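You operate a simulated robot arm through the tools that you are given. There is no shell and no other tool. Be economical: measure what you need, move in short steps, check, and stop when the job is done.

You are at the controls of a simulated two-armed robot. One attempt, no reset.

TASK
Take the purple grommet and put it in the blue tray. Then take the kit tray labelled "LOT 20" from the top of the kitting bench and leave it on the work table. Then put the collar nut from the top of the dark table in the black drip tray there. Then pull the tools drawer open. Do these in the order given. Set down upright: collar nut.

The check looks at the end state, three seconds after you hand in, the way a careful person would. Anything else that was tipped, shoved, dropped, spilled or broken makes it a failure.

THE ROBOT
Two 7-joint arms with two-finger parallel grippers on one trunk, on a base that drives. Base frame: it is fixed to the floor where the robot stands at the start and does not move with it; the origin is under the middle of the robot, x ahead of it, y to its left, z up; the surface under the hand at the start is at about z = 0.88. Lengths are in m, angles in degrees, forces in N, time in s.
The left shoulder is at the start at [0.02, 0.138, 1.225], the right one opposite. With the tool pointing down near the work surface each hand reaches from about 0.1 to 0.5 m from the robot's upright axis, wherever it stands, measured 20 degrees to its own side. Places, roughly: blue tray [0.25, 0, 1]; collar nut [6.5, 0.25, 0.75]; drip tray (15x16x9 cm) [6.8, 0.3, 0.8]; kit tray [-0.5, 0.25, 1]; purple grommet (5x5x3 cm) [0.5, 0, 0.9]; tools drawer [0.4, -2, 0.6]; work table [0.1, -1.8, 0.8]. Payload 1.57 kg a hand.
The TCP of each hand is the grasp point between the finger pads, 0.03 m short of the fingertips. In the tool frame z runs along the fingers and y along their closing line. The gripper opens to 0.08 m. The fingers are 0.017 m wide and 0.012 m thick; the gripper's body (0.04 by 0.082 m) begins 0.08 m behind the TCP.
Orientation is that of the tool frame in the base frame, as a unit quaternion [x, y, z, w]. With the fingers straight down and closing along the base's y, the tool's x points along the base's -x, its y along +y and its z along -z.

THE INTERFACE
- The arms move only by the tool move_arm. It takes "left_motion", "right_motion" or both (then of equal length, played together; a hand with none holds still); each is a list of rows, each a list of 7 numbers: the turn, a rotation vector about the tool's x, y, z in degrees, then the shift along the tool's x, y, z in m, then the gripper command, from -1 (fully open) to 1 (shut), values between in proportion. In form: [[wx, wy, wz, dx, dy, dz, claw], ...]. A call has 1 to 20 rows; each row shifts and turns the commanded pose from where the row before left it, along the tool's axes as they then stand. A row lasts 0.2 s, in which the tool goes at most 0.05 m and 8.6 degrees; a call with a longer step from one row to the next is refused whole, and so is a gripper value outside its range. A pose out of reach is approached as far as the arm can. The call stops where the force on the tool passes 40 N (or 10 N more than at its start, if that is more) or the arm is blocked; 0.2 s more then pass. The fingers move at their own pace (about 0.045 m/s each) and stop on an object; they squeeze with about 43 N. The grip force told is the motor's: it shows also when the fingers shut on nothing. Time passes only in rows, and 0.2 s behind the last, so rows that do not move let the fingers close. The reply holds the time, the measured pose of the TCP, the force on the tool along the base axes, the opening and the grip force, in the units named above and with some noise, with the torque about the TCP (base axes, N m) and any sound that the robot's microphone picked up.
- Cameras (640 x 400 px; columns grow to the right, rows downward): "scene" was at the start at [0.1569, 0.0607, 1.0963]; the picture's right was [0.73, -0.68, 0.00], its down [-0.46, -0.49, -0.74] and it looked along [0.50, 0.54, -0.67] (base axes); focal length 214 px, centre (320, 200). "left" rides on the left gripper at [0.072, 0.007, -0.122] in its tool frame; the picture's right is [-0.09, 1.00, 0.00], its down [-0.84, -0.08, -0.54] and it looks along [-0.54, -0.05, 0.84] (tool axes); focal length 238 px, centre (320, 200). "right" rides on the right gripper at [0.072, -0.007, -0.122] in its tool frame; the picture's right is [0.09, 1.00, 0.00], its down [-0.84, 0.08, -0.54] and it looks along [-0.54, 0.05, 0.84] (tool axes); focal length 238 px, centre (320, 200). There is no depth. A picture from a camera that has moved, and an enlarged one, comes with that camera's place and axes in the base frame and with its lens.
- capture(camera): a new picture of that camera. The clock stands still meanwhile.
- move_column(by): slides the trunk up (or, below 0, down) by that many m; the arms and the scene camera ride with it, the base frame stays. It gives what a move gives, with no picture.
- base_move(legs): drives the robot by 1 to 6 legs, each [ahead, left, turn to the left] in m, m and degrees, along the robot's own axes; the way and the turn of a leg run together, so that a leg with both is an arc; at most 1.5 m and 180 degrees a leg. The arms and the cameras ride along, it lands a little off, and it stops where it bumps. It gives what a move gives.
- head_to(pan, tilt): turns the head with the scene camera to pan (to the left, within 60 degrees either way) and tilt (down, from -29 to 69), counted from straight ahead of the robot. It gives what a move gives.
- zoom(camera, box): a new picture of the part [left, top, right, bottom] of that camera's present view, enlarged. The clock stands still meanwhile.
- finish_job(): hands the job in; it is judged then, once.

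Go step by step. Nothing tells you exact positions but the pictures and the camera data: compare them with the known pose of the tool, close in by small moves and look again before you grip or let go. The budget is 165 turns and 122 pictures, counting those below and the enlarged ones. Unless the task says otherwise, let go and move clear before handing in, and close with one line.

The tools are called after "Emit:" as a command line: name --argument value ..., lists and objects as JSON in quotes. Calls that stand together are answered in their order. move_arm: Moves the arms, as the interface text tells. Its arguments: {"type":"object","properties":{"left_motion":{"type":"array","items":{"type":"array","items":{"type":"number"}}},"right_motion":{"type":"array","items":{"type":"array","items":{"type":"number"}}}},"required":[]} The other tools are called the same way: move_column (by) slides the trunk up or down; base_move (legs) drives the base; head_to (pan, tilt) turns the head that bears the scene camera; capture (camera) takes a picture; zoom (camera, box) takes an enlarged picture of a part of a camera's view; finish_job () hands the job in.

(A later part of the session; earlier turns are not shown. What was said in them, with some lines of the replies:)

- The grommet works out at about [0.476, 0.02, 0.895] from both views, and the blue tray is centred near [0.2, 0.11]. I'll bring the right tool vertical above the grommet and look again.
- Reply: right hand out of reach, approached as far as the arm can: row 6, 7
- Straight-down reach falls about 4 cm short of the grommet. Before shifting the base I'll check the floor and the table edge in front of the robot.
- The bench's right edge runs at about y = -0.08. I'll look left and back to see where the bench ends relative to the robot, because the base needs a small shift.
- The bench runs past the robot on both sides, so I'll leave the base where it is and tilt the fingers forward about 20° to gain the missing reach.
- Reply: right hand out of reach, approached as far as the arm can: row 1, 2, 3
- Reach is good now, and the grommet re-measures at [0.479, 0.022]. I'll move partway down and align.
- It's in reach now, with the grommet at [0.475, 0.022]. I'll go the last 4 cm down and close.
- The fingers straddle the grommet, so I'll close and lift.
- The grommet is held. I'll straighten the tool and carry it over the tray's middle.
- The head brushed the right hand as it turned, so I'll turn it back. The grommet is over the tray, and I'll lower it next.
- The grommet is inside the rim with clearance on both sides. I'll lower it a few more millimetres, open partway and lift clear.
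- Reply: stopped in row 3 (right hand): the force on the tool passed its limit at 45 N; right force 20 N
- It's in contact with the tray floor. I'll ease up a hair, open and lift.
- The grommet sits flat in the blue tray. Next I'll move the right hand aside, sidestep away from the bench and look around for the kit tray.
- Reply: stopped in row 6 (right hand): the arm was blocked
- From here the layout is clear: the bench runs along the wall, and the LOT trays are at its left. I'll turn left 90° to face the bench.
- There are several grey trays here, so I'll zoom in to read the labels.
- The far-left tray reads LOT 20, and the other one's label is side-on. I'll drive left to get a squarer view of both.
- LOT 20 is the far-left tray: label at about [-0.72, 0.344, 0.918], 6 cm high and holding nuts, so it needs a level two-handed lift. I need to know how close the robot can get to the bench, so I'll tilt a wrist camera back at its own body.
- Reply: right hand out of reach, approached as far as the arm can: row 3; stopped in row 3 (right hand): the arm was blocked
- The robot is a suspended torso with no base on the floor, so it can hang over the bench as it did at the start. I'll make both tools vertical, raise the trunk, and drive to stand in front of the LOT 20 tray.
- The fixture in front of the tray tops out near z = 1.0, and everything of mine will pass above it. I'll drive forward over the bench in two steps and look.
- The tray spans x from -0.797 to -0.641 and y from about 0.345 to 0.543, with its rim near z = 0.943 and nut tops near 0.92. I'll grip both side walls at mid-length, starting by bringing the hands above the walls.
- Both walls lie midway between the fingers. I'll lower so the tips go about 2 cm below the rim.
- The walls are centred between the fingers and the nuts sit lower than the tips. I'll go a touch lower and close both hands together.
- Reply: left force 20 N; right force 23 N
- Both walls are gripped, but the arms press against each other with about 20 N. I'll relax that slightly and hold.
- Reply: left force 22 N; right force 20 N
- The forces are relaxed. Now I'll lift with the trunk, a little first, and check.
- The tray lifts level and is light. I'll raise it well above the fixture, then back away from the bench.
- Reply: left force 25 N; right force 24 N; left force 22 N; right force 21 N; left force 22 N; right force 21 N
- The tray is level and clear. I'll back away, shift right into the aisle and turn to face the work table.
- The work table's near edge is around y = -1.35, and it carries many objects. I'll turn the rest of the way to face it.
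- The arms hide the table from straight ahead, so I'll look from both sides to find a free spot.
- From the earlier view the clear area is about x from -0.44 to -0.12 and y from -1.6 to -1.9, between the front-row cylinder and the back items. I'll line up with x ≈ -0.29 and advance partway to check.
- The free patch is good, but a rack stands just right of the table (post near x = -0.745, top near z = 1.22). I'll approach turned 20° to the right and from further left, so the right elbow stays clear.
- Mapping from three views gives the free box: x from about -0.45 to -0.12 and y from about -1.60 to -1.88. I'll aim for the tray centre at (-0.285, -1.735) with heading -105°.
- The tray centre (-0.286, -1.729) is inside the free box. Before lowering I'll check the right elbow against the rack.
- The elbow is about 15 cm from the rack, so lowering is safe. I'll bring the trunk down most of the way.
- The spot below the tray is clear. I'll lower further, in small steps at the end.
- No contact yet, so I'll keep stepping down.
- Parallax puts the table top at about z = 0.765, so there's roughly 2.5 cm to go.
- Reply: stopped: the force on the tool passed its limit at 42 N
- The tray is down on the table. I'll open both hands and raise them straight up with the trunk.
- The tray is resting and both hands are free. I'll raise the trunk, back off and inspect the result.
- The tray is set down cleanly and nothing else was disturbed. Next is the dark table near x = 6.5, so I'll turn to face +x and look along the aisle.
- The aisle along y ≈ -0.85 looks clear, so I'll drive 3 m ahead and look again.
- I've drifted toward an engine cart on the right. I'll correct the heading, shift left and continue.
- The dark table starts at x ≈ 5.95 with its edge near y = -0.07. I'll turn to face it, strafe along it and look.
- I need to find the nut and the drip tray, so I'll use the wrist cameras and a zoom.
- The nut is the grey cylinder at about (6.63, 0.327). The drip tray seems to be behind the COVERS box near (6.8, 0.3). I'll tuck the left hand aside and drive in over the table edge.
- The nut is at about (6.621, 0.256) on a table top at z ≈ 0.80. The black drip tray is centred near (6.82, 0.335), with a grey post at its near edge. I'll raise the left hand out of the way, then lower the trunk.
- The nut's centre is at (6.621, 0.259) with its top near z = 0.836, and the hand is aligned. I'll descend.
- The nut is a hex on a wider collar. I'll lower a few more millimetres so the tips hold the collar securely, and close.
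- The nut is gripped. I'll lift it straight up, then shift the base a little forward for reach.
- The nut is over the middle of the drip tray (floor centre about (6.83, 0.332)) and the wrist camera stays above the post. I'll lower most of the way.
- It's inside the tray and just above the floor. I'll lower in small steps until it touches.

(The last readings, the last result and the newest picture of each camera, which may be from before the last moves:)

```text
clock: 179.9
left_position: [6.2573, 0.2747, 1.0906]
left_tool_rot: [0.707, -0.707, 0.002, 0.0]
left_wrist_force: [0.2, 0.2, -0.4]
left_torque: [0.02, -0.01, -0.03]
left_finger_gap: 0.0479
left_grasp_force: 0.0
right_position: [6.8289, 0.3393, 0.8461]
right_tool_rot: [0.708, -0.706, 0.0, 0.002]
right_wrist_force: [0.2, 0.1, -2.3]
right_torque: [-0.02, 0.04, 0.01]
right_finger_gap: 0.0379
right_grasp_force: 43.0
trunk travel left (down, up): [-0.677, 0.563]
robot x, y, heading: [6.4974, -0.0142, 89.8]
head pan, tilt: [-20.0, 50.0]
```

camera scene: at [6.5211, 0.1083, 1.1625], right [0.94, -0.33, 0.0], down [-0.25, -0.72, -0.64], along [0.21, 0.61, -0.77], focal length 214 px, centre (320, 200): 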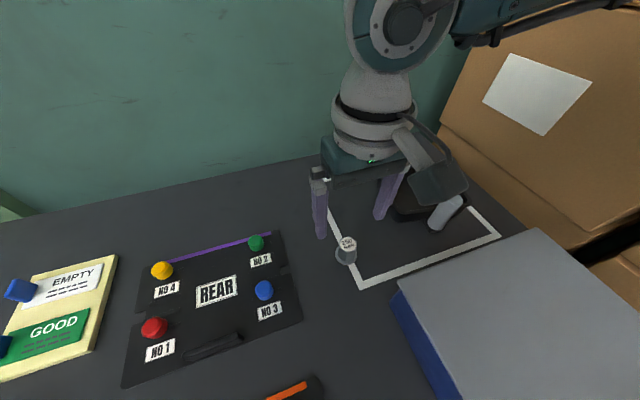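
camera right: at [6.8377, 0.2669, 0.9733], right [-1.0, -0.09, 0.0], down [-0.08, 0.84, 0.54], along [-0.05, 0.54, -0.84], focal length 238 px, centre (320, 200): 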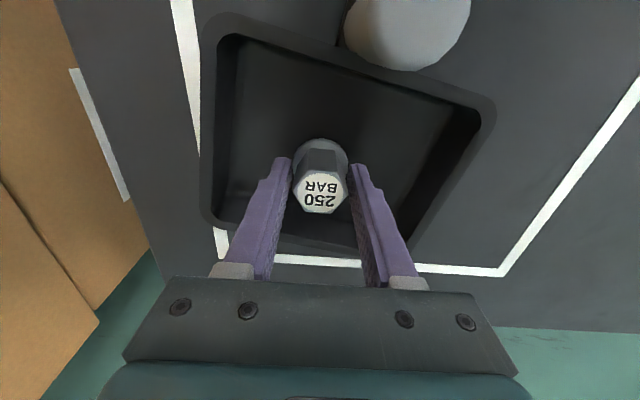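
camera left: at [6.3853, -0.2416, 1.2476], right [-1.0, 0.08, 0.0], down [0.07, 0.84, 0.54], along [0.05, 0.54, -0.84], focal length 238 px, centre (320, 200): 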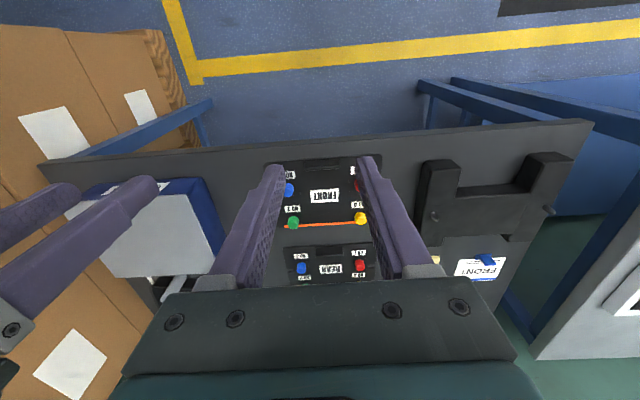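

Emit:
move_arm --right_motion '[[0, 0, 0, 0, 0, 0.0015, 1], [0, 0, 0, 0, 0, 0, 1]]'

Emit:
move_arm --right_motion '[[0, 0, 0, 0, 0, 0.0015, 1], [0, 0, 0, 0, 0, 0, 1]]'

```text
clock: 180.6
left_position: [6.2581, 0.2741, 1.0894]
left_tool_rot: [-0.707, 0.707, -0.001, 0.0]
left_wrist_force: [-0.9, -0.4, 0.4]
left_torque: [-0.02, 0.02, 0.01]
left_finger_gap: 0.0479
left_grasp_force: 0.1
right_position: [6.8296, 0.3389, 0.8457]
right_tool_rot: [0.708, -0.706, 0.0, 0.001]
right_wrist_force: [-1.7, -3.7, 9.8]
right_torque: [-0.1, 0.07, -0.01]
right_finger_gap: 0.0378
right_grasp_force: 42.8
trunk travel left (down, up): [-0.677, 0.563]
robot x, y, heading: [6.5006, -0.0163, 89.8]
head pan, tilt: [-20.0, 50.0]
```

```text
clock: 181.2
left_position: [6.2579, 0.2739, 1.0899]
left_tool_rot: [-0.707, 0.707, -0.003, 0.0]
left_wrist_force: [0.1, 0.0, 0.3]
left_torque: [-0.01, -0.02, -0.02]
left_finger_gap: 0.048
left_grasp_force: 0.0
right_position: [6.83, 0.3392, 0.8445]
right_tool_rot: [0.708, -0.706, 0.0, 0.001]
right_wrist_force: [-7.1, -8.8, 26.0]
right_torque: [-0.43, 0.24, -0.05]
right_finger_gap: 0.0376
right_grasp_force: 42.7
trunk travel left (down, up): [-0.677, 0.563]
robot x, y, heading: [6.4959, -0.0116, 89.6]
head pan, tilt: [-20.0, 50.0]
```

Contact. I'll back off a millimetre, open partway and lift clear.

Emit:
move_arm --right_motion '[[0, 0, 0, 0, 0, -0.0015, 1], [0, 0, 0, 0, 0, 0, -0.35], [0, 0, 0, 0, 0, 0, -0.35], [0, 0, 0, 0, 0, 0, -0.35], [0, 0, 0, 0, 0, -0.015, -0.35], [0, 0, 0, 0, 0, -0.035, -0.35], [0, 0, 0, 0, 0, -0.04, -0.35], [0, 0, 0, 0, 0, -0.04, -0.35], [0, 0, 0, 0, 0, 0, -0.35]]'

Emit:
capture --camera "right"

Emit:
zoom --camera "scene" --box '[320, 140, 560, 290]'

```text
clock: 183.2
left_position: [6.2568, 0.2753, 1.0887]
left_tool_rot: [0.707, -0.707, 0.002, -0.001]
left_wrist_force: [-0.1, 0.7, 0.0]
left_torque: [-0.01, 0.02, 0.01]
left_finger_gap: 0.0483
left_grasp_force: 0.0
right_position: [6.8303, 0.3402, 0.9795]
right_tool_rot: [0.708, -0.706, 0.0, 0.002]
right_wrist_force: [-0.3, 0.2, -0.1]
right_torque: [-0.01, 0.0, 0.03]
right_finger_gap: 0.0541
right_grasp_force: 0.0
trunk travel left (down, up): [-0.677, 0.563]
robot x, y, heading: [6.4954, -0.0152, 89.8]
head pan, tilt: [-20.0, 50.0]
```

```text
35 pictures are left
camera right: at [6.8375, 0.2706, 1.1017], right [-1.0, -0.09, 0.0], down [-0.08, 0.84, 0.54], along [-0.05, 0.54, -0.84], focal length 238 px, centre (320, 200)
```

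right: 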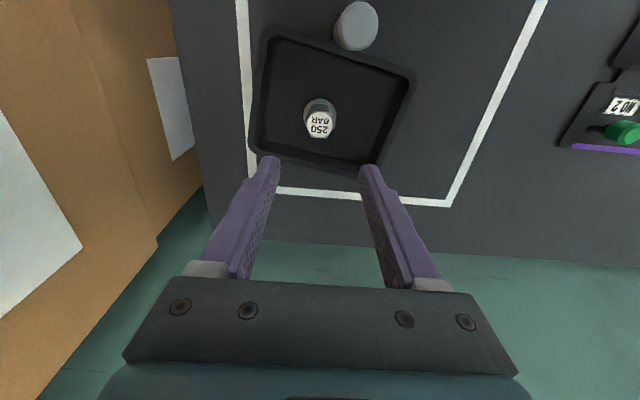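

```text
2.67 times, centred on (440, 215) of scene
camera zoom: at [6.5232, 0.1583, 1.1625], right [0.94, -0.34, 0.0], down [-0.26, -0.72, -0.64], along [0.22, 0.6, -0.77], focal length 572 px, centre (0, 160)
```

zoom: 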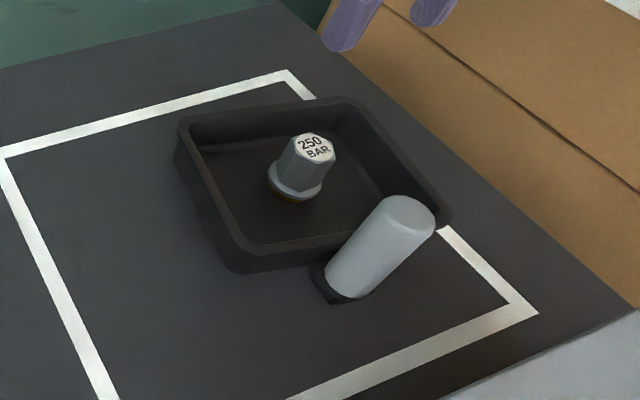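

The nut stands upright in the drip tray. I'll tuck the right hand in, raise up, back out of the table and head back to the work table.

Emit:
move_column --by 0.2

Emit:
move_arm --right_motion '[[0, 0, 0, 0.01, 0.04, 0, -0.35], [0, 0, 0, 0.01, 0.04, 0, -0.35], [0, 0, 0, 0.01, 0.04, 0, -0.35], [0, 0, 0, 0.01, 0.04, 0, -0.35], [0, 0, 0, 0, 0, 0, -0.35]]'

Emit:
base_move --legs '[[-0.57, 0, 0], [0, 0, 90], [1.5, 0, 0]]'

Emit:
head_to --pan 0 --tilt 20

Emit:
capture --camera "scene"

```text
clock: 185.3
left_position: [6.2583, 0.2745, 1.2892]
left_tool_rot: [0.707, -0.707, 0.002, 0.0]
left_wrist_force: [0.2, -0.5, -0.6]
left_torque: [0.01, -0.02, -0.02]
left_finger_gap: 0.0479
left_grasp_force: 0.1
right_position: [6.83, 0.3405, 1.1796]
right_tool_rot: [0.708, -0.706, 0.001, 0.002]
right_wrist_force: [0.9, -0.3, -0.1]
right_torque: [-0.01, 0.01, 0.0]
right_finger_gap: 0.054
right_grasp_force: 0.1
trunk travel left (down, up): [-0.877, 0.363]
robot x, y, heading: [6.4938, -0.0123, 90.1]
head pan, tilt: [-20.0, 50.0]
```

```text
clock: 186.5
left_position: [6.2577, 0.2744, 1.2905]
left_tool_rot: [0.707, -0.707, 0.002, 0.0]
left_wrist_force: [0.1, 0.1, -0.1]
left_torque: [-0.01, 0.01, 0.0]
left_finger_gap: 0.0481
left_grasp_force: 0.0
right_position: [6.6683, 0.3011, 1.1817]
right_tool_rot: [0.708, -0.706, 0.0, -0.001]
right_wrist_force: [-1.3, -0.2, 0.0]
right_torque: [0.02, 0.01, 0.0]
right_finger_gap: 0.0541
right_grasp_force: 0.1
trunk travel left (down, up): [-0.877, 0.363]
robot x, y, heading: [6.4938, -0.0146, 89.8]
head pan, tilt: [-20.0, 50.0]
```

```text
clock: 200.8
left_position: [4.7029, -0.8829, 1.2898]
left_tool_rot: [1.0, 0.022, 0.001, -0.003]
left_wrist_force: [-0.6, -0.3, -0.3]
left_torque: [0.03, 0.02, 0.01]
left_finger_gap: 0.048
left_grasp_force: 0.0
right_position: [4.6591, -0.4739, 1.1802]
right_tool_rot: [1.0, 0.024, 0.001, 0.0]
right_wrist_force: [-0.7, -0.6, -0.1]
right_torque: [0.01, 0.0, 0.01]
right_finger_gap: 0.054
right_grasp_force: 0.1
trunk travel left (down, up): [-0.877, 0.363]
robot x, y, heading: [4.9789, -0.6301, -177.7]
head pan, tilt: [-20.0, 50.0]
```

```text
clock: 201.7
left_position: [4.7026, -0.8813, 1.2888]
left_tool_rot: [1.0, 0.022, 0.001, -0.003]
left_wrist_force: [-0.2, -0.7, -0.5]
left_torque: [0.02, -0.01, 0.01]
left_finger_gap: 0.048
left_grasp_force: 0.1
right_position: [4.6581, -0.4735, 1.1795]
right_tool_rot: [1.0, 0.022, 0.001, -0.001]
right_wrist_force: [0.0, 0.4, 0.1]
right_torque: [-0.01, 0.02, -0.03]
right_finger_gap: 0.0541
right_grasp_force: 0.1
trunk travel left (down, up): [-0.877, 0.363]
robot x, y, heading: [4.9807, -0.6333, -177.4]
head pan, tilt: [0.0, 20.0]
```

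```text
33 pictures are left
camera scene: at [4.7877, -0.6402, 1.408], right [-0.04, 1.0, 0.0], down [0.34, 0.01, -0.94], along [-0.94, -0.04, -0.34], focal length 214 px, centre (320, 200)
```

scene: 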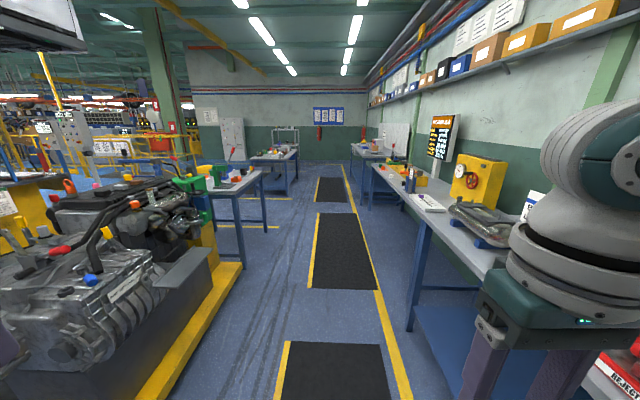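

The lane is clear, so I'll continue west toward the work table.

Emit:
base_move --legs '[[0, 0, -2.6], [1.5, 0, 0], [1.5, 0, 0]]'

Emit:
head_to --pan 30 --tilt 25

Emit:
capture --camera "scene"

```text
clock: 216.8
left_position: [1.6476, -0.8762, 1.2902]
left_tool_rot: [1.0, 0.015, 0.001, -0.002]
left_wrist_force: [0.0, -0.3, 0.7]
left_torque: [0.02, 0.01, 0.0]
left_finger_gap: 0.0477
left_grasp_force: 0.0
right_position: [1.6086, -0.468, 1.1813]
right_tool_rot: [1.0, 0.016, 0.002, 0.0]
right_wrist_force: [0.0, 0.4, -0.2]
right_torque: [-0.03, 0.01, -0.02]
right_finger_gap: 0.0541
right_grasp_force: 0.1
trunk travel left (down, up): [-0.877, 0.363]
robot x, y, heading: [1.9332, -0.6291, -178.0]
head pan, tilt: [0.0, 20.0]
```

```text
clock: 217.7
left_position: [1.6487, -0.8759, 1.2894]
left_tool_rot: [1.0, 0.014, 0.002, -0.002]
left_wrist_force: [-0.6, 0.5, -0.1]
left_torque: [0.01, -0.01, 0.0]
left_finger_gap: 0.0478
left_grasp_force: 0.2
right_position: [1.6091, -0.4675, 1.1802]
right_tool_rot: [1.0, 0.017, 0.001, -0.001]
right_wrist_force: [0.1, -0.9, -0.4]
right_torque: [0.05, 0.01, -0.02]
right_finger_gap: 0.0543
right_grasp_force: 0.1
trunk travel left (down, up): [-0.877, 0.363]
robot x, y, heading: [1.926, -0.6324, -178.5]
head pan, tilt: [30.0, 25.0]
```

```text
32 pictures are left
camera scene: at [1.7505, -0.6812, 1.4], right [-0.52, 0.85, 0.0], down [0.36, 0.22, -0.91], along [-0.77, -0.48, -0.42], focal length 214 px, centre (320, 200)
```

scene: 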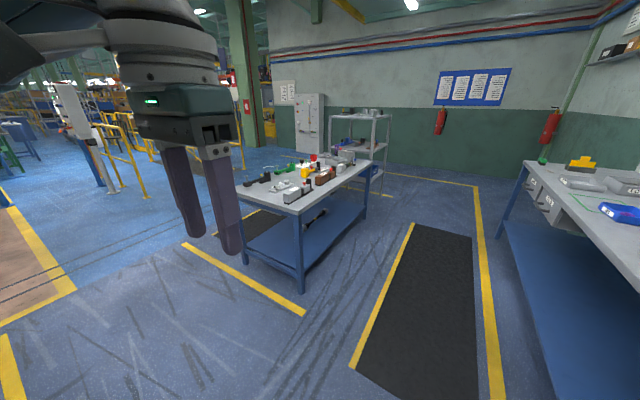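

To see the far side of the work table, where the tools drawer should be, I'll drive around its east end.

Emit:
base_move --legs '[[0.4, 0, -1.5], [0, 1.4, 0]]'

Emit:
head_to --pan -5 --tilt 30

Emit:
capture --camera "scene"

```text
clock: 226.6
left_position: [1.2481, -2.2335, 1.2896]
left_tool_rot: [1.0, 0.003, 0.001, -0.002]
left_wrist_force: [-0.3, 0.3, 0.5]
left_torque: [-0.01, 0.02, -0.02]
left_finger_gap: 0.0479
left_grasp_force: 0.1
right_position: [1.2195, -1.8246, 1.1809]
right_tool_rot: [1.0, 0.004, 0.001, 0.0]
right_wrist_force: [0.9, -0.3, 0.5]
right_torque: [-0.05, -0.03, 0.02]
right_finger_gap: 0.054
right_grasp_force: 0.0
trunk travel left (down, up): [-0.877, 0.363]
robot x, y, heading: [1.5345, -1.9951, -179.9]
head pan, tilt: [30.0, 25.0]
```

```text
clock: 227.7
left_position: [1.2474, -2.2344, 1.2901]
left_tool_rot: [1.0, 0.003, 0.001, -0.002]
left_wrist_force: [0.2, -0.7, -0.3]
left_torque: [0.01, 0.0, 0.01]
left_finger_gap: 0.0481
left_grasp_force: 0.0
right_position: [1.2198, -1.8248, 1.1798]
right_tool_rot: [1.0, 0.003, 0.0, 0.0]
right_wrist_force: [0.4, 0.4, 0.1]
right_torque: [-0.02, -0.02, 0.0]
right_finger_gap: 0.0542
right_grasp_force: 0.0
trunk travel left (down, up): [-0.877, 0.363]
robot x, y, heading: [1.534, -1.9959, -179.6]
head pan, tilt: [-5.0, 30.0]
```

```text
31 pictures are left
camera scene: at [1.3449, -1.9887, 1.392], right [0.08, 1.0, 0.0], down [0.5, -0.04, -0.87], along [-0.86, 0.07, -0.5], focal length 214 px, centre (320, 200)
```

scene: 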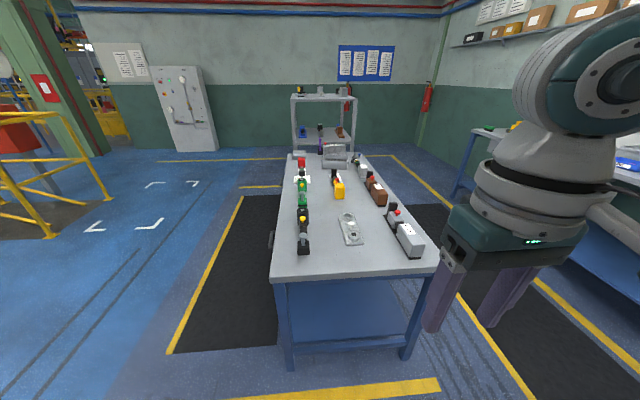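

There's a handle on the table's far (-y) side. I'll drive around to face it.

Emit:
base_move --legs '[[0, 0.85, 0], [1.05, 0, 0], [0, 0, -90]]'

Emit:
head_to --pan 0 --tilt 40

Emit:
capture --camera "scene"

```text
clock: 241.0
left_position: [0.2461, -2.5685, 1.2891]
left_tool_rot: [0.713, -0.702, 0.002, -0.001]
left_wrist_force: [-0.2, 0.1, -0.1]
left_torque: [0.0, -0.03, -0.01]
left_finger_gap: 0.0481
left_grasp_force: 0.0
right_position: [0.6568, -2.5372, 1.1813]
right_tool_rot: [0.713, -0.701, 0.001, 0.001]
right_wrist_force: [-0.6, 0.5, -0.7]
right_torque: [0.0, 0.02, -0.03]
right_finger_gap: 0.0539
right_grasp_force: 0.0
trunk travel left (down, up): [-0.877, 0.363]
robot x, y, heading: [0.487, -2.8518, 90.6]
head pan, tilt: [-5.0, 30.0]
```

```text
clock: 241.7
left_position: [0.2472, -2.5688, 1.2898]
left_tool_rot: [0.713, -0.702, 0.002, -0.001]
left_wrist_force: [-1.0, 0.0, -0.3]
left_torque: [0.01, -0.01, -0.02]
left_finger_gap: 0.0479
left_grasp_force: 0.0
right_position: [0.6555, -2.5369, 1.1802]
right_tool_rot: [0.713, -0.701, 0.001, 0.0]
right_wrist_force: [0.0, -0.2, -0.5]
right_torque: [-0.02, -0.02, 0.02]
right_finger_gap: 0.0539
right_grasp_force: 0.0
trunk travel left (down, up): [-0.877, 0.363]
robot x, y, heading: [0.4882, -2.8522, 90.7]
head pan, tilt: [0.0, 40.0]
```

```text
30 pictures are left
camera scene: at [0.4868, -2.6689, 1.3767], right [1.0, 0.01, 0.0], down [0.01, -0.64, -0.77], along [-0.01, 0.77, -0.64], focal length 214 px, centre (320, 200)
```

scene: 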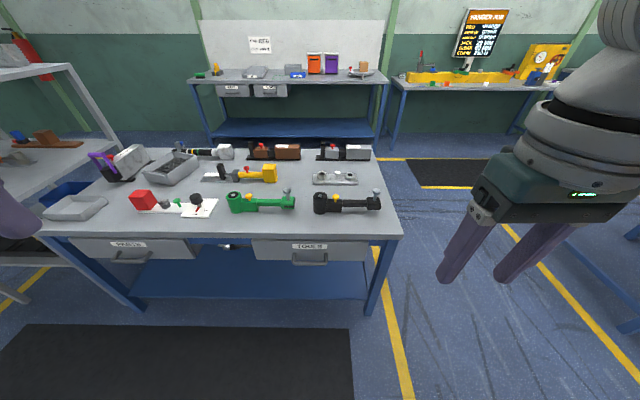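

Emit:
zoom --camera "scene" --box '[60, 215, 400, 285]'

```text
1.88 times, centred on (230, 250) of scene
camera zoom: at [0.4868, -2.6689, 1.3767], right [1.0, 0.01, 0.0], down [0.01, -0.64, -0.77], along [-0.01, 0.77, -0.64], focal length 404 px, centre (489, 106)
```

zoom: 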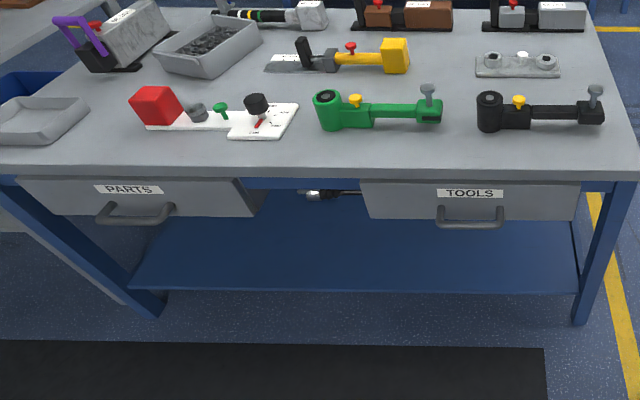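

TOOLS is the right-hand drawer, with its bail handle near (0.44, -2.18, 0.67). I'll lower the trunk and roll the right hand 90°, so that it can point forward and pinch the bar vertically.

Emit:
move_column --by -0.45

Emit:
move_arm --right_motion '[[0, 0, 8.2, 0, 0, 0, -1], [0, 0, 8.2, 0, 0, 0, -1], [0, 0, 8.2, 0, 0, 0, -1], [0, 0, 8.2, 0, 0, 0, -1], [0, 0, 8.2, 0, 0, 0, -1], [0, 0, 8.2, 0, 0, 0, -1], [0, 0, 8.2, 0, 0, 0, -1], [0, 0, 8.2, 0, 0, 0, -1], [0, 0, 8.2, 0, 0, 0, -1], [0, 0, 8.2, 0, 0, 0, -1], [0, 0, 8.0, 0, 0, 0, -1], [0, 0, 0, 0, 0, 0, -1]]'

```text
refused: -0.45 is not a number from -0.4 to 0.4
```

```text
clock: 244.3
left_position: [0.246, -2.5692, 1.29]
left_tool_rot: [0.713, -0.701, 0.002, -0.001]
left_wrist_force: [0.6, 0.3, 0.6]
left_torque: [0.01, -0.01, 0.02]
left_finger_gap: 0.048
left_grasp_force: 0.0
right_position: [0.6562, -2.5375, 1.181]
right_tool_rot: [-0.008, 1.0, 0.0, -0.001]
right_wrist_force: [-0.5, 0.8, 0.4]
right_torque: [-0.06, -0.01, -0.03]
right_finger_gap: 0.08
right_grasp_force: 0.0
trunk travel left (down, up): [-0.877, 0.363]
robot x, y, heading: [0.4882, -2.8508, 90.9]
head pan, tilt: [0.0, 40.0]
```

The roll worked. Now I'll lower the trunk by 0.4 m and pitch the hand to point forward.

Emit:
move_column --by -0.4

Emit:
move_arm --right_motion '[[-8.2, 0, 0, 0, 0.012, 0.002, -1], [-8.2, 0, 0, 0, 0.0115, 0.0033, -1], [-8.2, 0, 0, 0, 0.011, 0.005, -1], [-8.2, 0, 0, 0, 0.01, 0.0065, -1], [-8.2, 0, 0, 0, 0.009, 0.008, -1], [-8.2, 0, 0, 0, 0.008, 0.009, -1], [-8.2, 0, 0, 0, 0.0065, 0.01, -1], [-8.2, 0, 0, 0, 0.005, 0.011, -1], [-8.2, 0, 0, 0, 0.0033, 0.0115, -1], [-8.2, 0, 0, 0, 0.0017, 0.012, -1], [-8.0, 0, 0, 0, 0, 0.012, -1], [0, 0, 0, 0, 0, 0, -1]]'

Emit:
capture --camera "right"

Emit:
capture --camera "scene"

```text
clock: 248.1
left_position: [0.2458, -2.5693, 0.8899]
left_tool_rot: [0.713, -0.702, 0.001, 0.0]
left_wrist_force: [0.4, 0.6, -0.9]
left_torque: [0.01, 0.01, 0.03]
left_finger_gap: 0.048
left_grasp_force: 0.1
right_position: [0.6569, -2.537, 0.7813]
right_tool_rot: [-0.008, 1.0, -0.001, 0.0]
right_wrist_force: [0.1, 0.3, -0.3]
right_torque: [-0.03, 0.03, -0.02]
right_finger_gap: 0.0803
right_grasp_force: 0.1
trunk travel left (down, up): [-0.477, 0.763]
robot x, y, heading: [0.4857, -2.8515, 90.5]
head pan, tilt: [0.0, 40.0]
```

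```text
clock: 250.7
left_position: [0.2474, -2.57, 0.8895]
left_tool_rot: [0.712, -0.702, 0.002, -0.001]
left_wrist_force: [-0.7, 0.6, 0.5]
left_torque: [0.04, -0.02, 0.01]
left_finger_gap: 0.0479
left_grasp_force: 0.2
right_position: [0.6582, -2.4721, 0.7787]
right_tool_rot: [-0.013, 0.94, 0.34, -0.007]
right_wrist_force: [0.0, -0.1, -0.8]
right_torque: [0.0, -0.01, 0.01]
right_finger_gap: 0.0803
right_grasp_force: 0.1
right hand out of reach, approached as far as the arm can: row 5, 6, 7, 8, 9, 10, 11
trunk travel left (down, up): [-0.477, 0.763]
robot x, y, heading: [0.4883, -2.851, 90.6]
head pan, tilt: [0.0, 40.0]
```

```text
28 pictures are left
camera right: at [0.5897, -2.5567, 0.8685], right [-0.11, 0.76, 0.64], down [0.85, -0.26, 0.46], along [0.52, 0.59, -0.62], focal length 238 px, centre (320, 200)
```

right: 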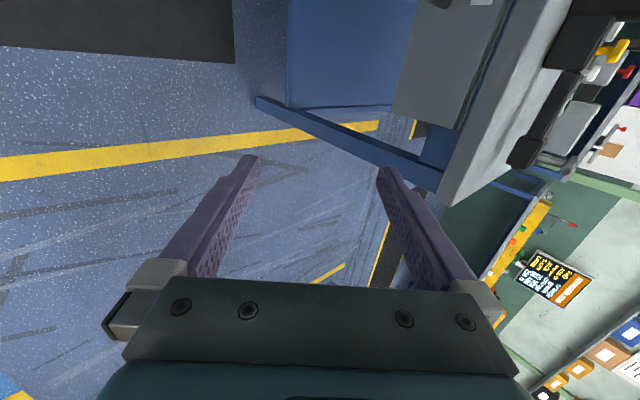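

```text
27 pictures are left
camera scene: at [0.4867, -2.6689, 0.9767], right [1.0, 0.01, 0.0], down [0.01, -0.64, -0.77], along [-0.01, 0.77, -0.64], focal length 214 px, centre (320, 200)
```

scene: 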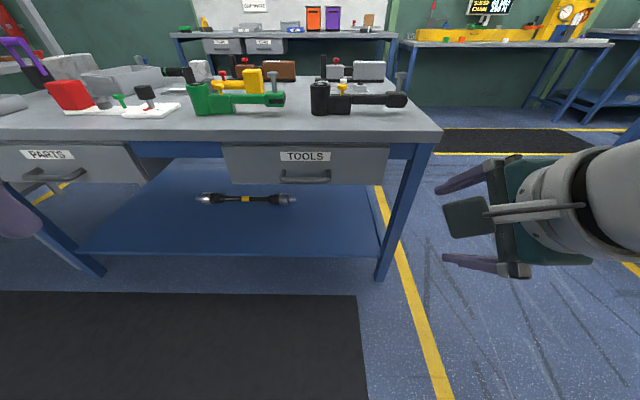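

The hand reached about a 40° forward tilt, which suits pinching the bar from above and in front. The bar is at about (0.438, -2.165, 0.632), standing 3.5 cm off the drawer face. I'll line up the base in front of it.

Emit:
base_move --legs '[[0, 0.215, -0.6], [0.2, 0, 0]]'

Emit:
move_arm --right_motion '[[0, 0, 0, 0, 0, 0, 0.1], [0, 0, 0, 0, 0, 0, 0.1], [0, 0, 0, 0, 0, 0, 0.1]]'

Emit:
capture --camera "right"

Emit:
capture --camera "scene"

```text
clock: 253.6
left_position: [0.0327, -2.3642, 0.8894]
left_tool_rot: [0.709, -0.705, 0.001, 0.0]
left_wrist_force: [0.4, 0.0, -0.6]
left_torque: [-0.01, 0.01, -0.02]
left_finger_gap: 0.048
left_grasp_force: 0.1
right_position: [0.4448, -2.273, 0.7788]
right_tool_rot: [-0.009, 0.941, 0.339, -0.006]
right_wrist_force: [-0.3, -0.5, 0.8]
right_torque: [0.0, 0.02, 0.02]
right_finger_gap: 0.08
right_grasp_force: 0.0
trunk travel left (down, up): [-0.477, 0.763]
robot x, y, heading: [0.271, -2.6518, 89.8]
head pan, tilt: [0.0, 40.0]
```

```text
clock: 254.4
left_position: [0.0326, -2.3656, 0.8892]
left_tool_rot: [0.709, -0.705, 0.002, -0.001]
left_wrist_force: [-0.4, -0.1, -0.8]
left_torque: [0.03, 0.03, -0.01]
left_finger_gap: 0.0481
left_grasp_force: 0.1
right_position: [0.4451, -2.2741, 0.7796]
right_tool_rot: [-0.01, 0.941, 0.339, -0.006]
right_wrist_force: [0.7, 0.5, -0.5]
right_torque: [0.03, 0.01, 0.02]
right_finger_gap: 0.0361
right_grasp_force: 0.1
trunk travel left (down, up): [-0.477, 0.763]
robot x, y, heading: [0.2755, -2.6531, 90.4]
head pan, tilt: [0.0, 40.0]
```

```text
26 pictures are left
camera right: at [0.3755, -2.3568, 0.8684], right [-0.1, 0.76, 0.64], down [0.84, -0.27, 0.46], along [0.52, 0.59, -0.62], focal length 238 px, centre (320, 200)
```

right: 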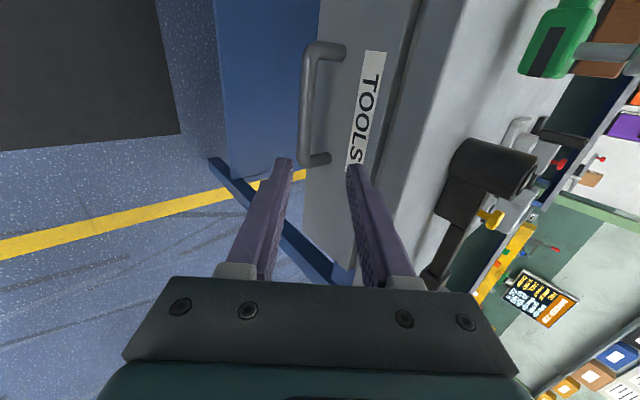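

```text
25 pictures are left
camera scene: at [0.2715, -2.468, 0.9767], right [1.0, 0.0, 0.0], down [0.0, -0.64, -0.77], along [0.0, 0.77, -0.64], focal length 214 px, centre (320, 200)
```

scene: 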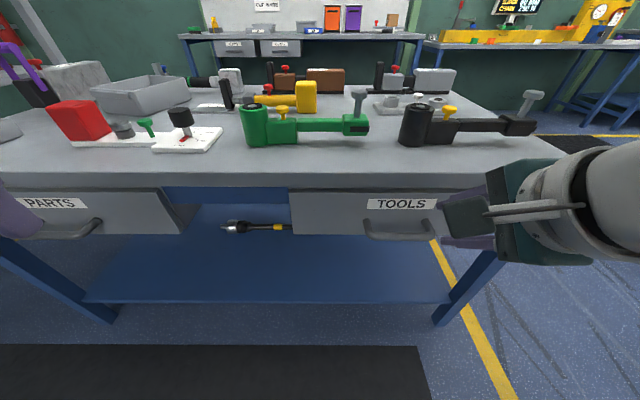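

Re-measured, the bar runs from x = 0.37 to 0.497 at y ≈ -2.17 and z ≈ 0.635. I'll step closer along the approach line and look again.

Emit:
move_column --by -0.06

Emit:
base_move --legs '[[0.035, 0, 0]]'

Emit:
capture --camera "right"

Emit:
zoom --camera "scene" --box '[320, 150, 560, 300]'

```text
clock: 255.4
left_position: [0.0329, -2.3655, 0.8296]
left_tool_rot: [0.709, -0.705, 0.001, 0.0]
left_wrist_force: [-0.3, 0.1, -0.6]
left_torque: [-0.02, 0.01, 0.0]
left_finger_gap: 0.0476
left_grasp_force: 0.0
right_position: [0.4447, -2.2735, 0.7185]
right_tool_rot: [-0.009, 0.94, 0.34, -0.006]
right_wrist_force: [0.0, -0.5, -0.4]
right_torque: [-0.02, -0.01, 0.01]
right_finger_gap: 0.0357
right_grasp_force: 0.0
trunk travel left (down, up): [-0.417, 0.823]
robot x, y, heading: [0.2695, -2.6538, 90.2]
head pan, tilt: [0.0, 40.0]
```

```text
clock: 256.3
left_position: [0.0321, -2.329, 0.8296]
left_tool_rot: [0.71, -0.705, 0.002, 0.0]
left_wrist_force: [-0.4, 0.2, 0.5]
left_torque: [0.0, -0.01, 0.02]
left_finger_gap: 0.0478
left_grasp_force: 0.2
right_position: [0.4449, -2.2371, 0.7196]
right_tool_rot: [-0.01, 0.94, 0.34, -0.005]
right_wrist_force: [-0.3, 0.4, 0.8]
right_torque: [-0.01, -0.02, 0.0]
right_finger_gap: 0.0358
right_grasp_force: 0.0
trunk travel left (down, up): [-0.417, 0.823]
robot x, y, heading: [0.2735, -2.6149, 90.1]
head pan, tilt: [0.0, 40.0]
```

```text
24 pictures are left
camera right: at [0.3754, -2.3208, 0.8085], right [-0.1, 0.76, 0.64], down [0.85, -0.27, 0.46], along [0.52, 0.59, -0.62], focal length 238 px, centre (320, 200)
```

right: 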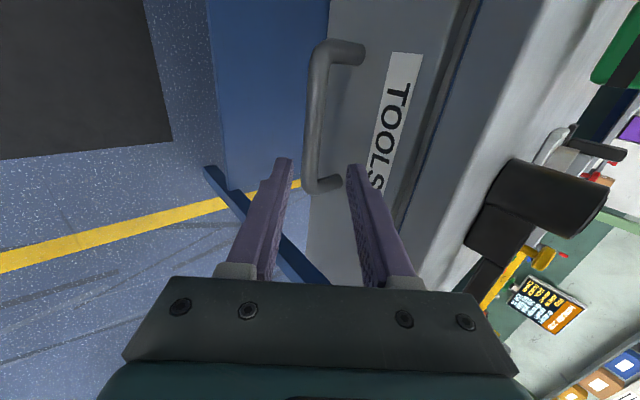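

```text
2.67 times, centred on (440, 225) of scene
camera zoom: at [0.2713, -2.432, 0.9168], right [1.0, 0.0, 0.0], down [0.0, -0.64, -0.77], along [0.0, 0.77, -0.64], focal length 572 px, centre (0, 133)
```

zoom: 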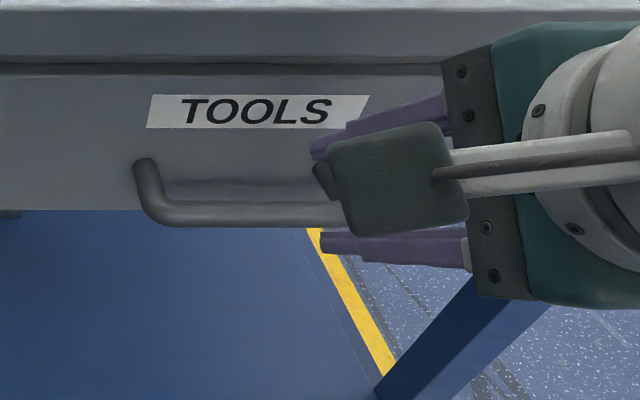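

The bar is aligned within about 6 mm of the finger midline. I'll correct that and advance 6 cm along the fingers.

Emit:
move_arm --right_motion '[[0, 0, 0, 0.01, -0.006, 0, 0.1], [0, 0, 0, 0, 0, 0.02, 0.1], [0, 0, 0, 0, 0, 0.02, 0.1], [0, 0, 0, 0, 0, 0.02, 0.1], [0, 0, 0, 0, 0, 0, 0.1]]'

Emit:
capture --camera "right"

Emit:
zoom --camera "scene" --box '[320, 150, 560, 300]'

```text
clock: 257.5
left_position: [0.0332, -2.3306, 0.8293]
left_tool_rot: [0.71, -0.705, 0.002, -0.001]
left_wrist_force: [0.8, 0.5, 0.0]
left_torque: [0.03, 0.03, 0.01]
left_finger_gap: 0.0479
left_grasp_force: 0.0
right_position: [0.4424, -2.201, 0.6731]
right_tool_rot: [-0.008, 0.941, 0.337, -0.006]
right_wrist_force: [0.2, 0.7, 0.3]
right_torque: [-0.01, -0.02, -0.03]
right_finger_gap: 0.0361
right_grasp_force: 0.1
right hand out of reach, approached as far as the arm can: row 1, 3
trunk travel left (down, up): [-0.417, 0.823]
robot x, y, heading: [0.2737, -2.6182, 90.3]
head pan, tilt: [0.0, 40.0]
```

```text
22 pictures are left
camera right: at [0.3733, -2.2832, 0.7633], right [-0.1, 0.77, 0.63], down [0.84, -0.27, 0.46], along [0.53, 0.58, -0.62], focal length 238 px, centre (320, 200)
```

right: 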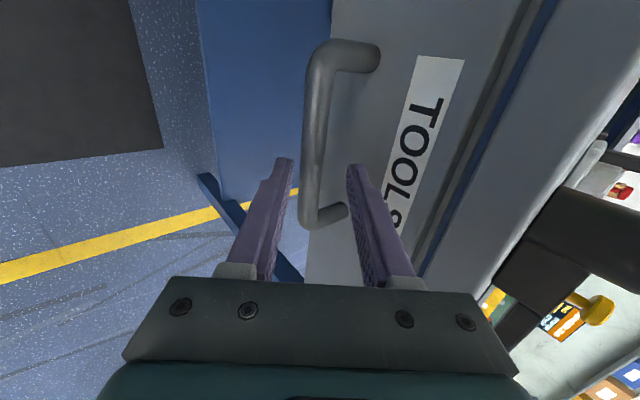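

```text
2.67 times, centred on (440, 225) of scene
camera zoom: at [0.2715, -2.4327, 0.9167], right [1.0, 0.0, 0.0], down [0.0, -0.64, -0.77], along [0.0, 0.77, -0.64], focal length 572 px, centre (0, 133)
```

zoom: 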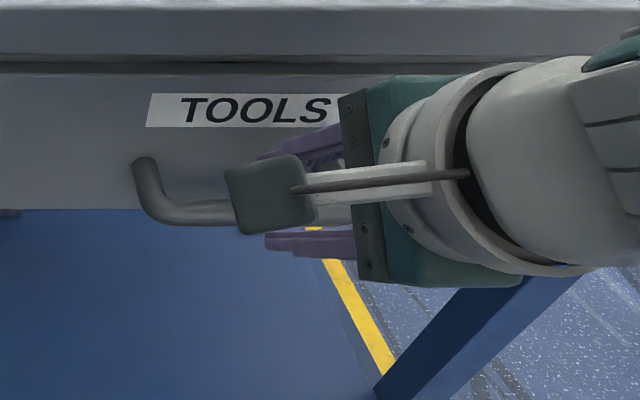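

The bar sits between the fingers. Since the arm is near its reach limit, I'll finish the approach with small base and trunk steps.

Emit:
move_column --by -0.027

Emit:
base_move --legs '[[0.02, 0, 0]]'

Emit:
capture --camera "right"

```text
clock: 258.2
left_position: [0.032, -2.3294, 0.8025]
left_tool_rot: [0.709, -0.705, 0.002, -0.001]
left_wrist_force: [0.1, -0.8, 0.1]
left_torque: [-0.05, -0.02, 0.0]
left_finger_gap: 0.0481
left_grasp_force: 0.0
right_position: [0.4427, -2.1998, 0.646]
right_tool_rot: [-0.008, 0.941, 0.339, -0.006]
right_wrist_force: [0.5, 2.0, 0.7]
right_torque: [0.06, 0.0, 0.0]
right_finger_gap: 0.0377
right_grasp_force: 0.9
trunk travel left (down, up): [-0.39, 0.85]
robot x, y, heading: [0.2712, -2.6209, 90.4]
head pan, tilt: [0.0, 40.0]
```

```text
clock: 259.0
left_position: [0.0325, -2.3093, 0.8024]
left_tool_rot: [0.709, -0.705, 0.001, -0.001]
left_wrist_force: [0.9, 0.2, -0.4]
left_torque: [0.0, 0.0, 0.01]
left_finger_gap: 0.0479
left_grasp_force: 0.0
right_position: [0.4424, -2.1799, 0.6474]
right_tool_rot: [-0.008, 0.941, 0.338, -0.005]
right_wrist_force: [0.1, -0.4, -0.3]
right_torque: [0.0, -0.02, 0.0]
right_finger_gap: 0.036
right_grasp_force: 0.0
trunk travel left (down, up): [-0.39, 0.85]
robot x, y, heading: [0.269, -2.5954, 90.0]
head pan, tilt: [0.0, 40.0]
```

```text
20 pictures are left
camera right: at [0.3732, -2.2629, 0.7366], right [-0.1, 0.77, 0.63], down [0.84, -0.27, 0.46], along [0.53, 0.58, -0.62], focal length 238 px, centre (320, 200)
```

right: 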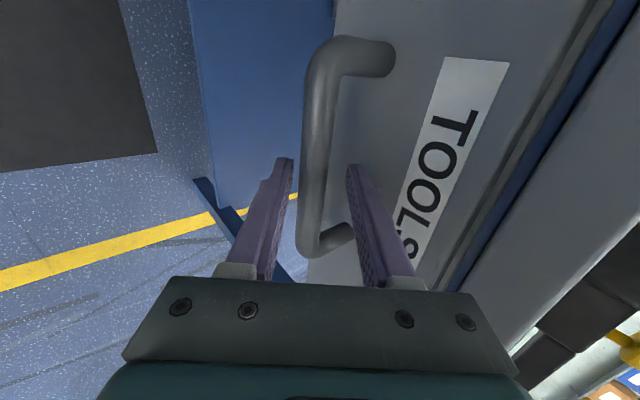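

The bar is now between the pads, so I'll close.

Emit:
move_arm --right_motion '[[0, 0, 0, 0, 0, 0, 1], [0, 0, 0, 0, 0, 0, 1], [0, 0, 0, 0, 0, 0, 1], [0, 0, 0, 0, 0, 0, 1]]'

Emit:
capture --camera "right"

```text
clock: 260.0
left_position: [0.032, -2.3118, 0.8017]
left_tool_rot: [0.709, -0.705, 0.003, 0.0]
left_wrist_force: [0.2, 0.1, 0.1]
left_torque: [0.03, 0.03, 0.0]
left_finger_gap: 0.0478
left_grasp_force: 0.1
right_position: [0.4422, -2.1852, 0.6441]
right_tool_rot: [-0.008, 0.942, 0.334, -0.005]
right_wrist_force: [2.1, -2.3, -18.4]
right_torque: [-0.17, 0.64, -0.07]
right_finger_gap: 0.018
right_grasp_force: 32.5
trunk travel left (down, up): [-0.39, 0.85]
robot x, y, heading: [0.2733, -2.5958, 90.2]
head pan, tilt: [0.0, 40.0]
```

```text
19 pictures are left
camera right: at [0.373, -2.2662, 0.7347], right [-0.1, 0.77, 0.63], down [0.84, -0.27, 0.47], along [0.53, 0.58, -0.62], focal length 238 px, centre (320, 200)
```

right: 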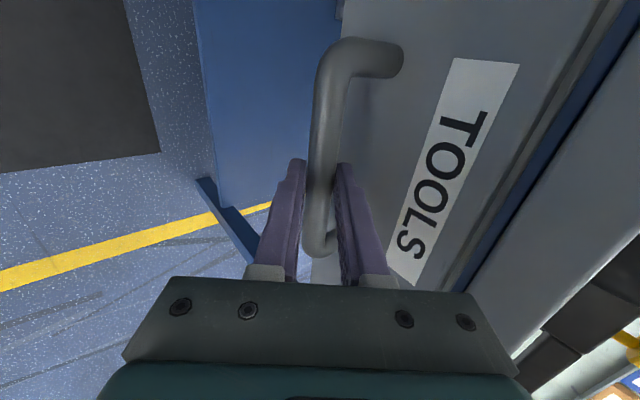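

The handle is gripped. I'll pull by driving back, 10 cm first.

Emit:
base_move --legs '[[-0.1, 0, 0]]'

Emit:
capture --camera "scene"

```text
clock: 261.1
left_position: [0.0328, -2.4111, 0.8027]
left_tool_rot: [0.711, -0.703, 0.002, -0.002]
left_wrist_force: [0.0, 0.6, -0.5]
left_torque: [0.0, -0.01, 0.02]
left_finger_gap: 0.0481
left_grasp_force: 0.1
right_position: [0.4426, -2.2766, 0.6482]
right_tool_rot: [-0.011, 0.94, 0.341, -0.007]
right_wrist_force: [2.9, 1.3, 14.5]
right_torque: [0.2, 0.7, -0.16]
right_finger_gap: 0.0177
right_grasp_force: 32.7
trunk travel left (down, up): [-0.39, 0.85]
robot x, y, heading: [0.2711, -2.6956, 90.7]
head pan, tilt: [0.0, 40.0]
```

```text
18 pictures are left
camera scene: at [0.2721, -2.5115, 0.8901], right [1.0, 0.01, 0.0], down [0.01, -0.64, -0.77], along [-0.01, 0.77, -0.64], focal length 214 px, centre (320, 200)
```

scene: 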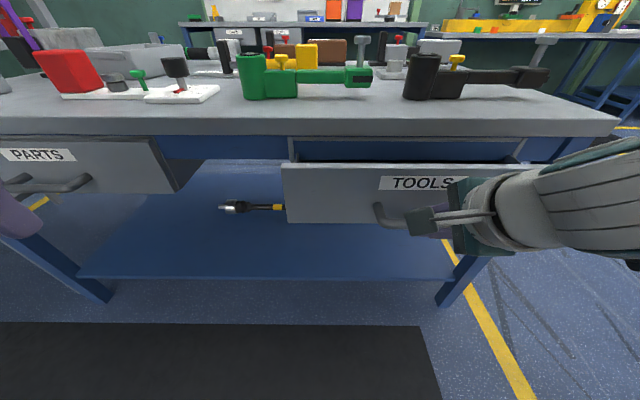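

The drawer is coming out cleanly, so I'll continue pulling.

Emit:
base_move --legs '[[-0.1, 0, 0]]'

Emit:
base_move --legs '[[-0.06, 0, 0]]'

Emit:
capture --camera "scene"

```text
clock: 262.3
left_position: [0.033, -2.5105, 0.8029]
left_tool_rot: [0.71, -0.704, 0.002, -0.001]
left_wrist_force: [0.1, -0.1, 0.4]
left_torque: [0.0, 0.04, 0.0]
left_finger_gap: 0.048
left_grasp_force: 0.2
right_position: [0.4423, -2.3766, 0.6487]
right_tool_rot: [-0.012, 0.94, 0.34, -0.006]
right_wrist_force: [2.7, 2.1, 8.5]
right_torque: [0.14, 0.86, -0.01]
right_finger_gap: 0.0178
right_grasp_force: 32.3
trunk travel left (down, up): [-0.39, 0.85]
robot x, y, heading: [0.2735, -2.799, 90.4]
head pan, tilt: [0.0, 40.0]
```

```text
clock: 263.3
left_position: [0.0324, -2.5709, 0.8033]
left_tool_rot: [0.71, -0.704, 0.002, 0.0]
left_wrist_force: [0.2, 0.2, 0.1]
left_torque: [-0.01, 0.01, -0.01]
left_finger_gap: 0.0482
left_grasp_force: 0.0
right_position: [0.4423, -2.4373, 0.6479]
right_tool_rot: [-0.011, 0.94, 0.341, -0.007]
right_wrist_force: [1.0, 2.3, 4.4]
right_torque: [0.1, 0.81, -0.11]
right_finger_gap: 0.0179
right_grasp_force: 33.1
trunk travel left (down, up): [-0.39, 0.85]
robot x, y, heading: [0.271, -2.8579, 90.3]
head pan, tilt: [0.0, 40.0]
```

```text
17 pictures are left
camera scene: at [0.2727, -2.6718, 0.8897], right [1.0, 0.01, 0.0], down [0.01, -0.64, -0.77], along [-0.01, 0.77, -0.64], focal length 214 px, centre (320, 200)
```

scene: 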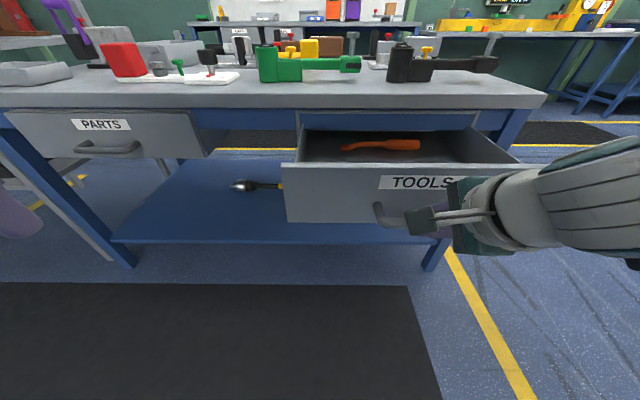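

The drawer is 26 cm open with a tool inside, undisturbed. I'll release the bar and withdraw back along the approach line.

Emit:
move_arm --right_motion '[[0, 0, 0, 0, 0, 0, 0.1], [0, 0, 0, 0, 0, 0, 0.1], [0, 0, 0, 0, 0, 0, 0.1], [0, 0, 0, 0, 0, -0.02, 0.1], [0, 0, 0, 0, 0, -0.03, 0.1], [0, 0, 0, 0, 0, -0.04, 0.1], [0, 0, 0, 0, 0, 0, 0.1]]'

Emit:
capture --camera "right"

```text
clock: 264.9
left_position: [0.0322, -2.5715, 0.8021]
left_tool_rot: [0.711, -0.704, 0.002, 0.0]
left_wrist_force: [-0.3, -1.0, 0.4]
left_torque: [0.02, -0.02, 0.01]
left_finger_gap: 0.0481
left_grasp_force: 0.1
right_position: [0.4449, -2.4944, 0.7145]
right_tool_rot: [-0.011, 0.94, 0.34, -0.007]
right_wrist_force: [0.3, -0.7, 0.2]
right_torque: [-0.02, 0.0, -0.01]
right_finger_gap: 0.0359
right_grasp_force: 0.1
trunk travel left (down, up): [-0.39, 0.85]
robot x, y, heading: [0.2732, -2.8571, 90.3]
head pan, tilt: [0.0, 40.0]
```

```text
16 pictures are left
camera right: at [0.3766, -2.5787, 0.8048], right [-0.11, 0.76, 0.64], down [0.85, -0.27, 0.46], along [0.52, 0.59, -0.62], focal length 238 px, centre (320, 200)
```

right: 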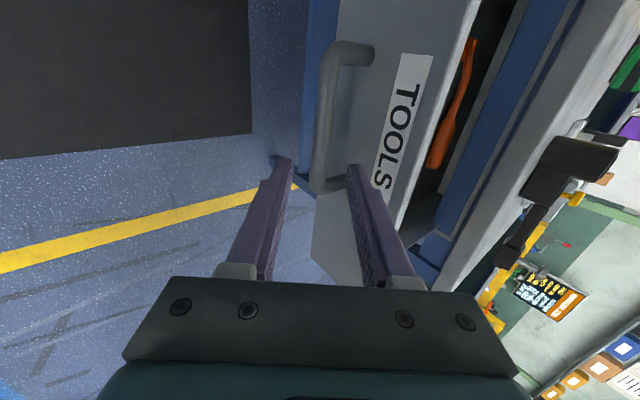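

The hand is off the handle. I'll back well clear, raise up and take a last look at the whole table.

Emit:
base_move --legs '[[-0.35, 0, 0]]'

Emit:
move_column --by 0.4

Emit:
head_to --pan 5 --tilt 25

Emit:
capture --camera "scene"

```text
clock: 267.1
left_position: [0.0368, -2.9212, 0.8026]
left_tool_rot: [0.709, -0.705, 0.002, -0.001]
left_wrist_force: [-0.4, -0.9, -0.2]
left_torque: [0.03, 0.02, 0.01]
left_finger_gap: 0.0479
left_grasp_force: 0.0
right_position: [0.4496, -2.8469, 0.7135]
right_tool_rot: [-0.009, 0.94, 0.34, -0.006]
right_wrist_force: [0.2, -0.5, 0.0]
right_torque: [0.03, 0.0, 0.0]
right_finger_gap: 0.0361
right_grasp_force: 0.0
trunk travel left (down, up): [-0.39, 0.85]
robot x, y, heading: [0.2723, -3.21, 90.4]
head pan, tilt: [0.0, 40.0]
```

```text
clock: 271.0
left_position: [0.0354, -2.9205, 1.2032]
left_tool_rot: [0.709, -0.706, 0.001, 0.0]
left_wrist_force: [0.2, 0.0, -0.1]
left_torque: [0.03, 0.0, -0.01]
left_finger_gap: 0.048
left_grasp_force: 0.0
right_position: [0.4498, -2.8462, 1.1155]
right_tool_rot: [-0.009, 0.94, 0.34, -0.007]
right_wrist_force: [-0.1, -0.8, -0.5]
right_torque: [0.03, -0.03, 0.0]
right_finger_gap: 0.036
right_grasp_force: 0.0
trunk travel left (down, up): [-0.79, 0.45]
robot x, y, heading: [0.2761, -3.2082, 90.3]
head pan, tilt: [0.0, 40.0]
```

```text
clock: 271.7
left_position: [0.0365, -2.9198, 1.2017]
left_tool_rot: [0.709, -0.706, 0.001, 0.0]
left_wrist_force: [0.5, -0.3, -0.9]
left_torque: [-0.04, -0.01, 0.0]
left_finger_gap: 0.0481
left_grasp_force: 0.1
right_position: [0.4488, -2.8469, 1.1146]
right_tool_rot: [-0.008, 0.94, 0.34, -0.007]
right_wrist_force: [1.0, 0.1, 0.3]
right_torque: [0.04, -0.02, 0.01]
right_finger_gap: 0.036
right_grasp_force: 0.0
trunk travel left (down, up): [-0.79, 0.45]
robot x, y, heading: [0.2702, -3.2098, 90.4]
head pan, tilt: [5.0, 25.0]
```

```text
15 pictures are left
camera scene: at [0.2674, -3.0163, 1.3129], right [1.0, 0.09, 0.0], down [0.04, -0.42, -0.91], along [-0.08, 0.9, -0.42], focal length 214 px, centre (320, 200)
```

scene: 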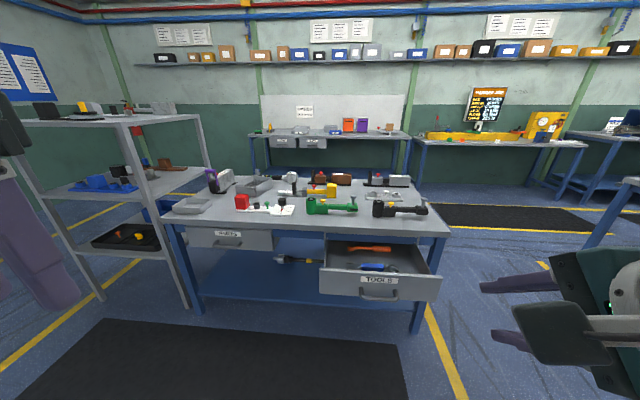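

The TOOLS drawer stands open, the LOT 20 tray is on the work table and both hands are clear, so I'm handing in.

Emit:
finish_job

```text
The job is handed in.
```

All four tasks were done in the order given and the job is handed in: the purple grommet is in the blue tray, the LOT 20 kit tray is on the work table, the collar nut stands upright in the black drip tray, and the tools drawer is open about 26 cm.
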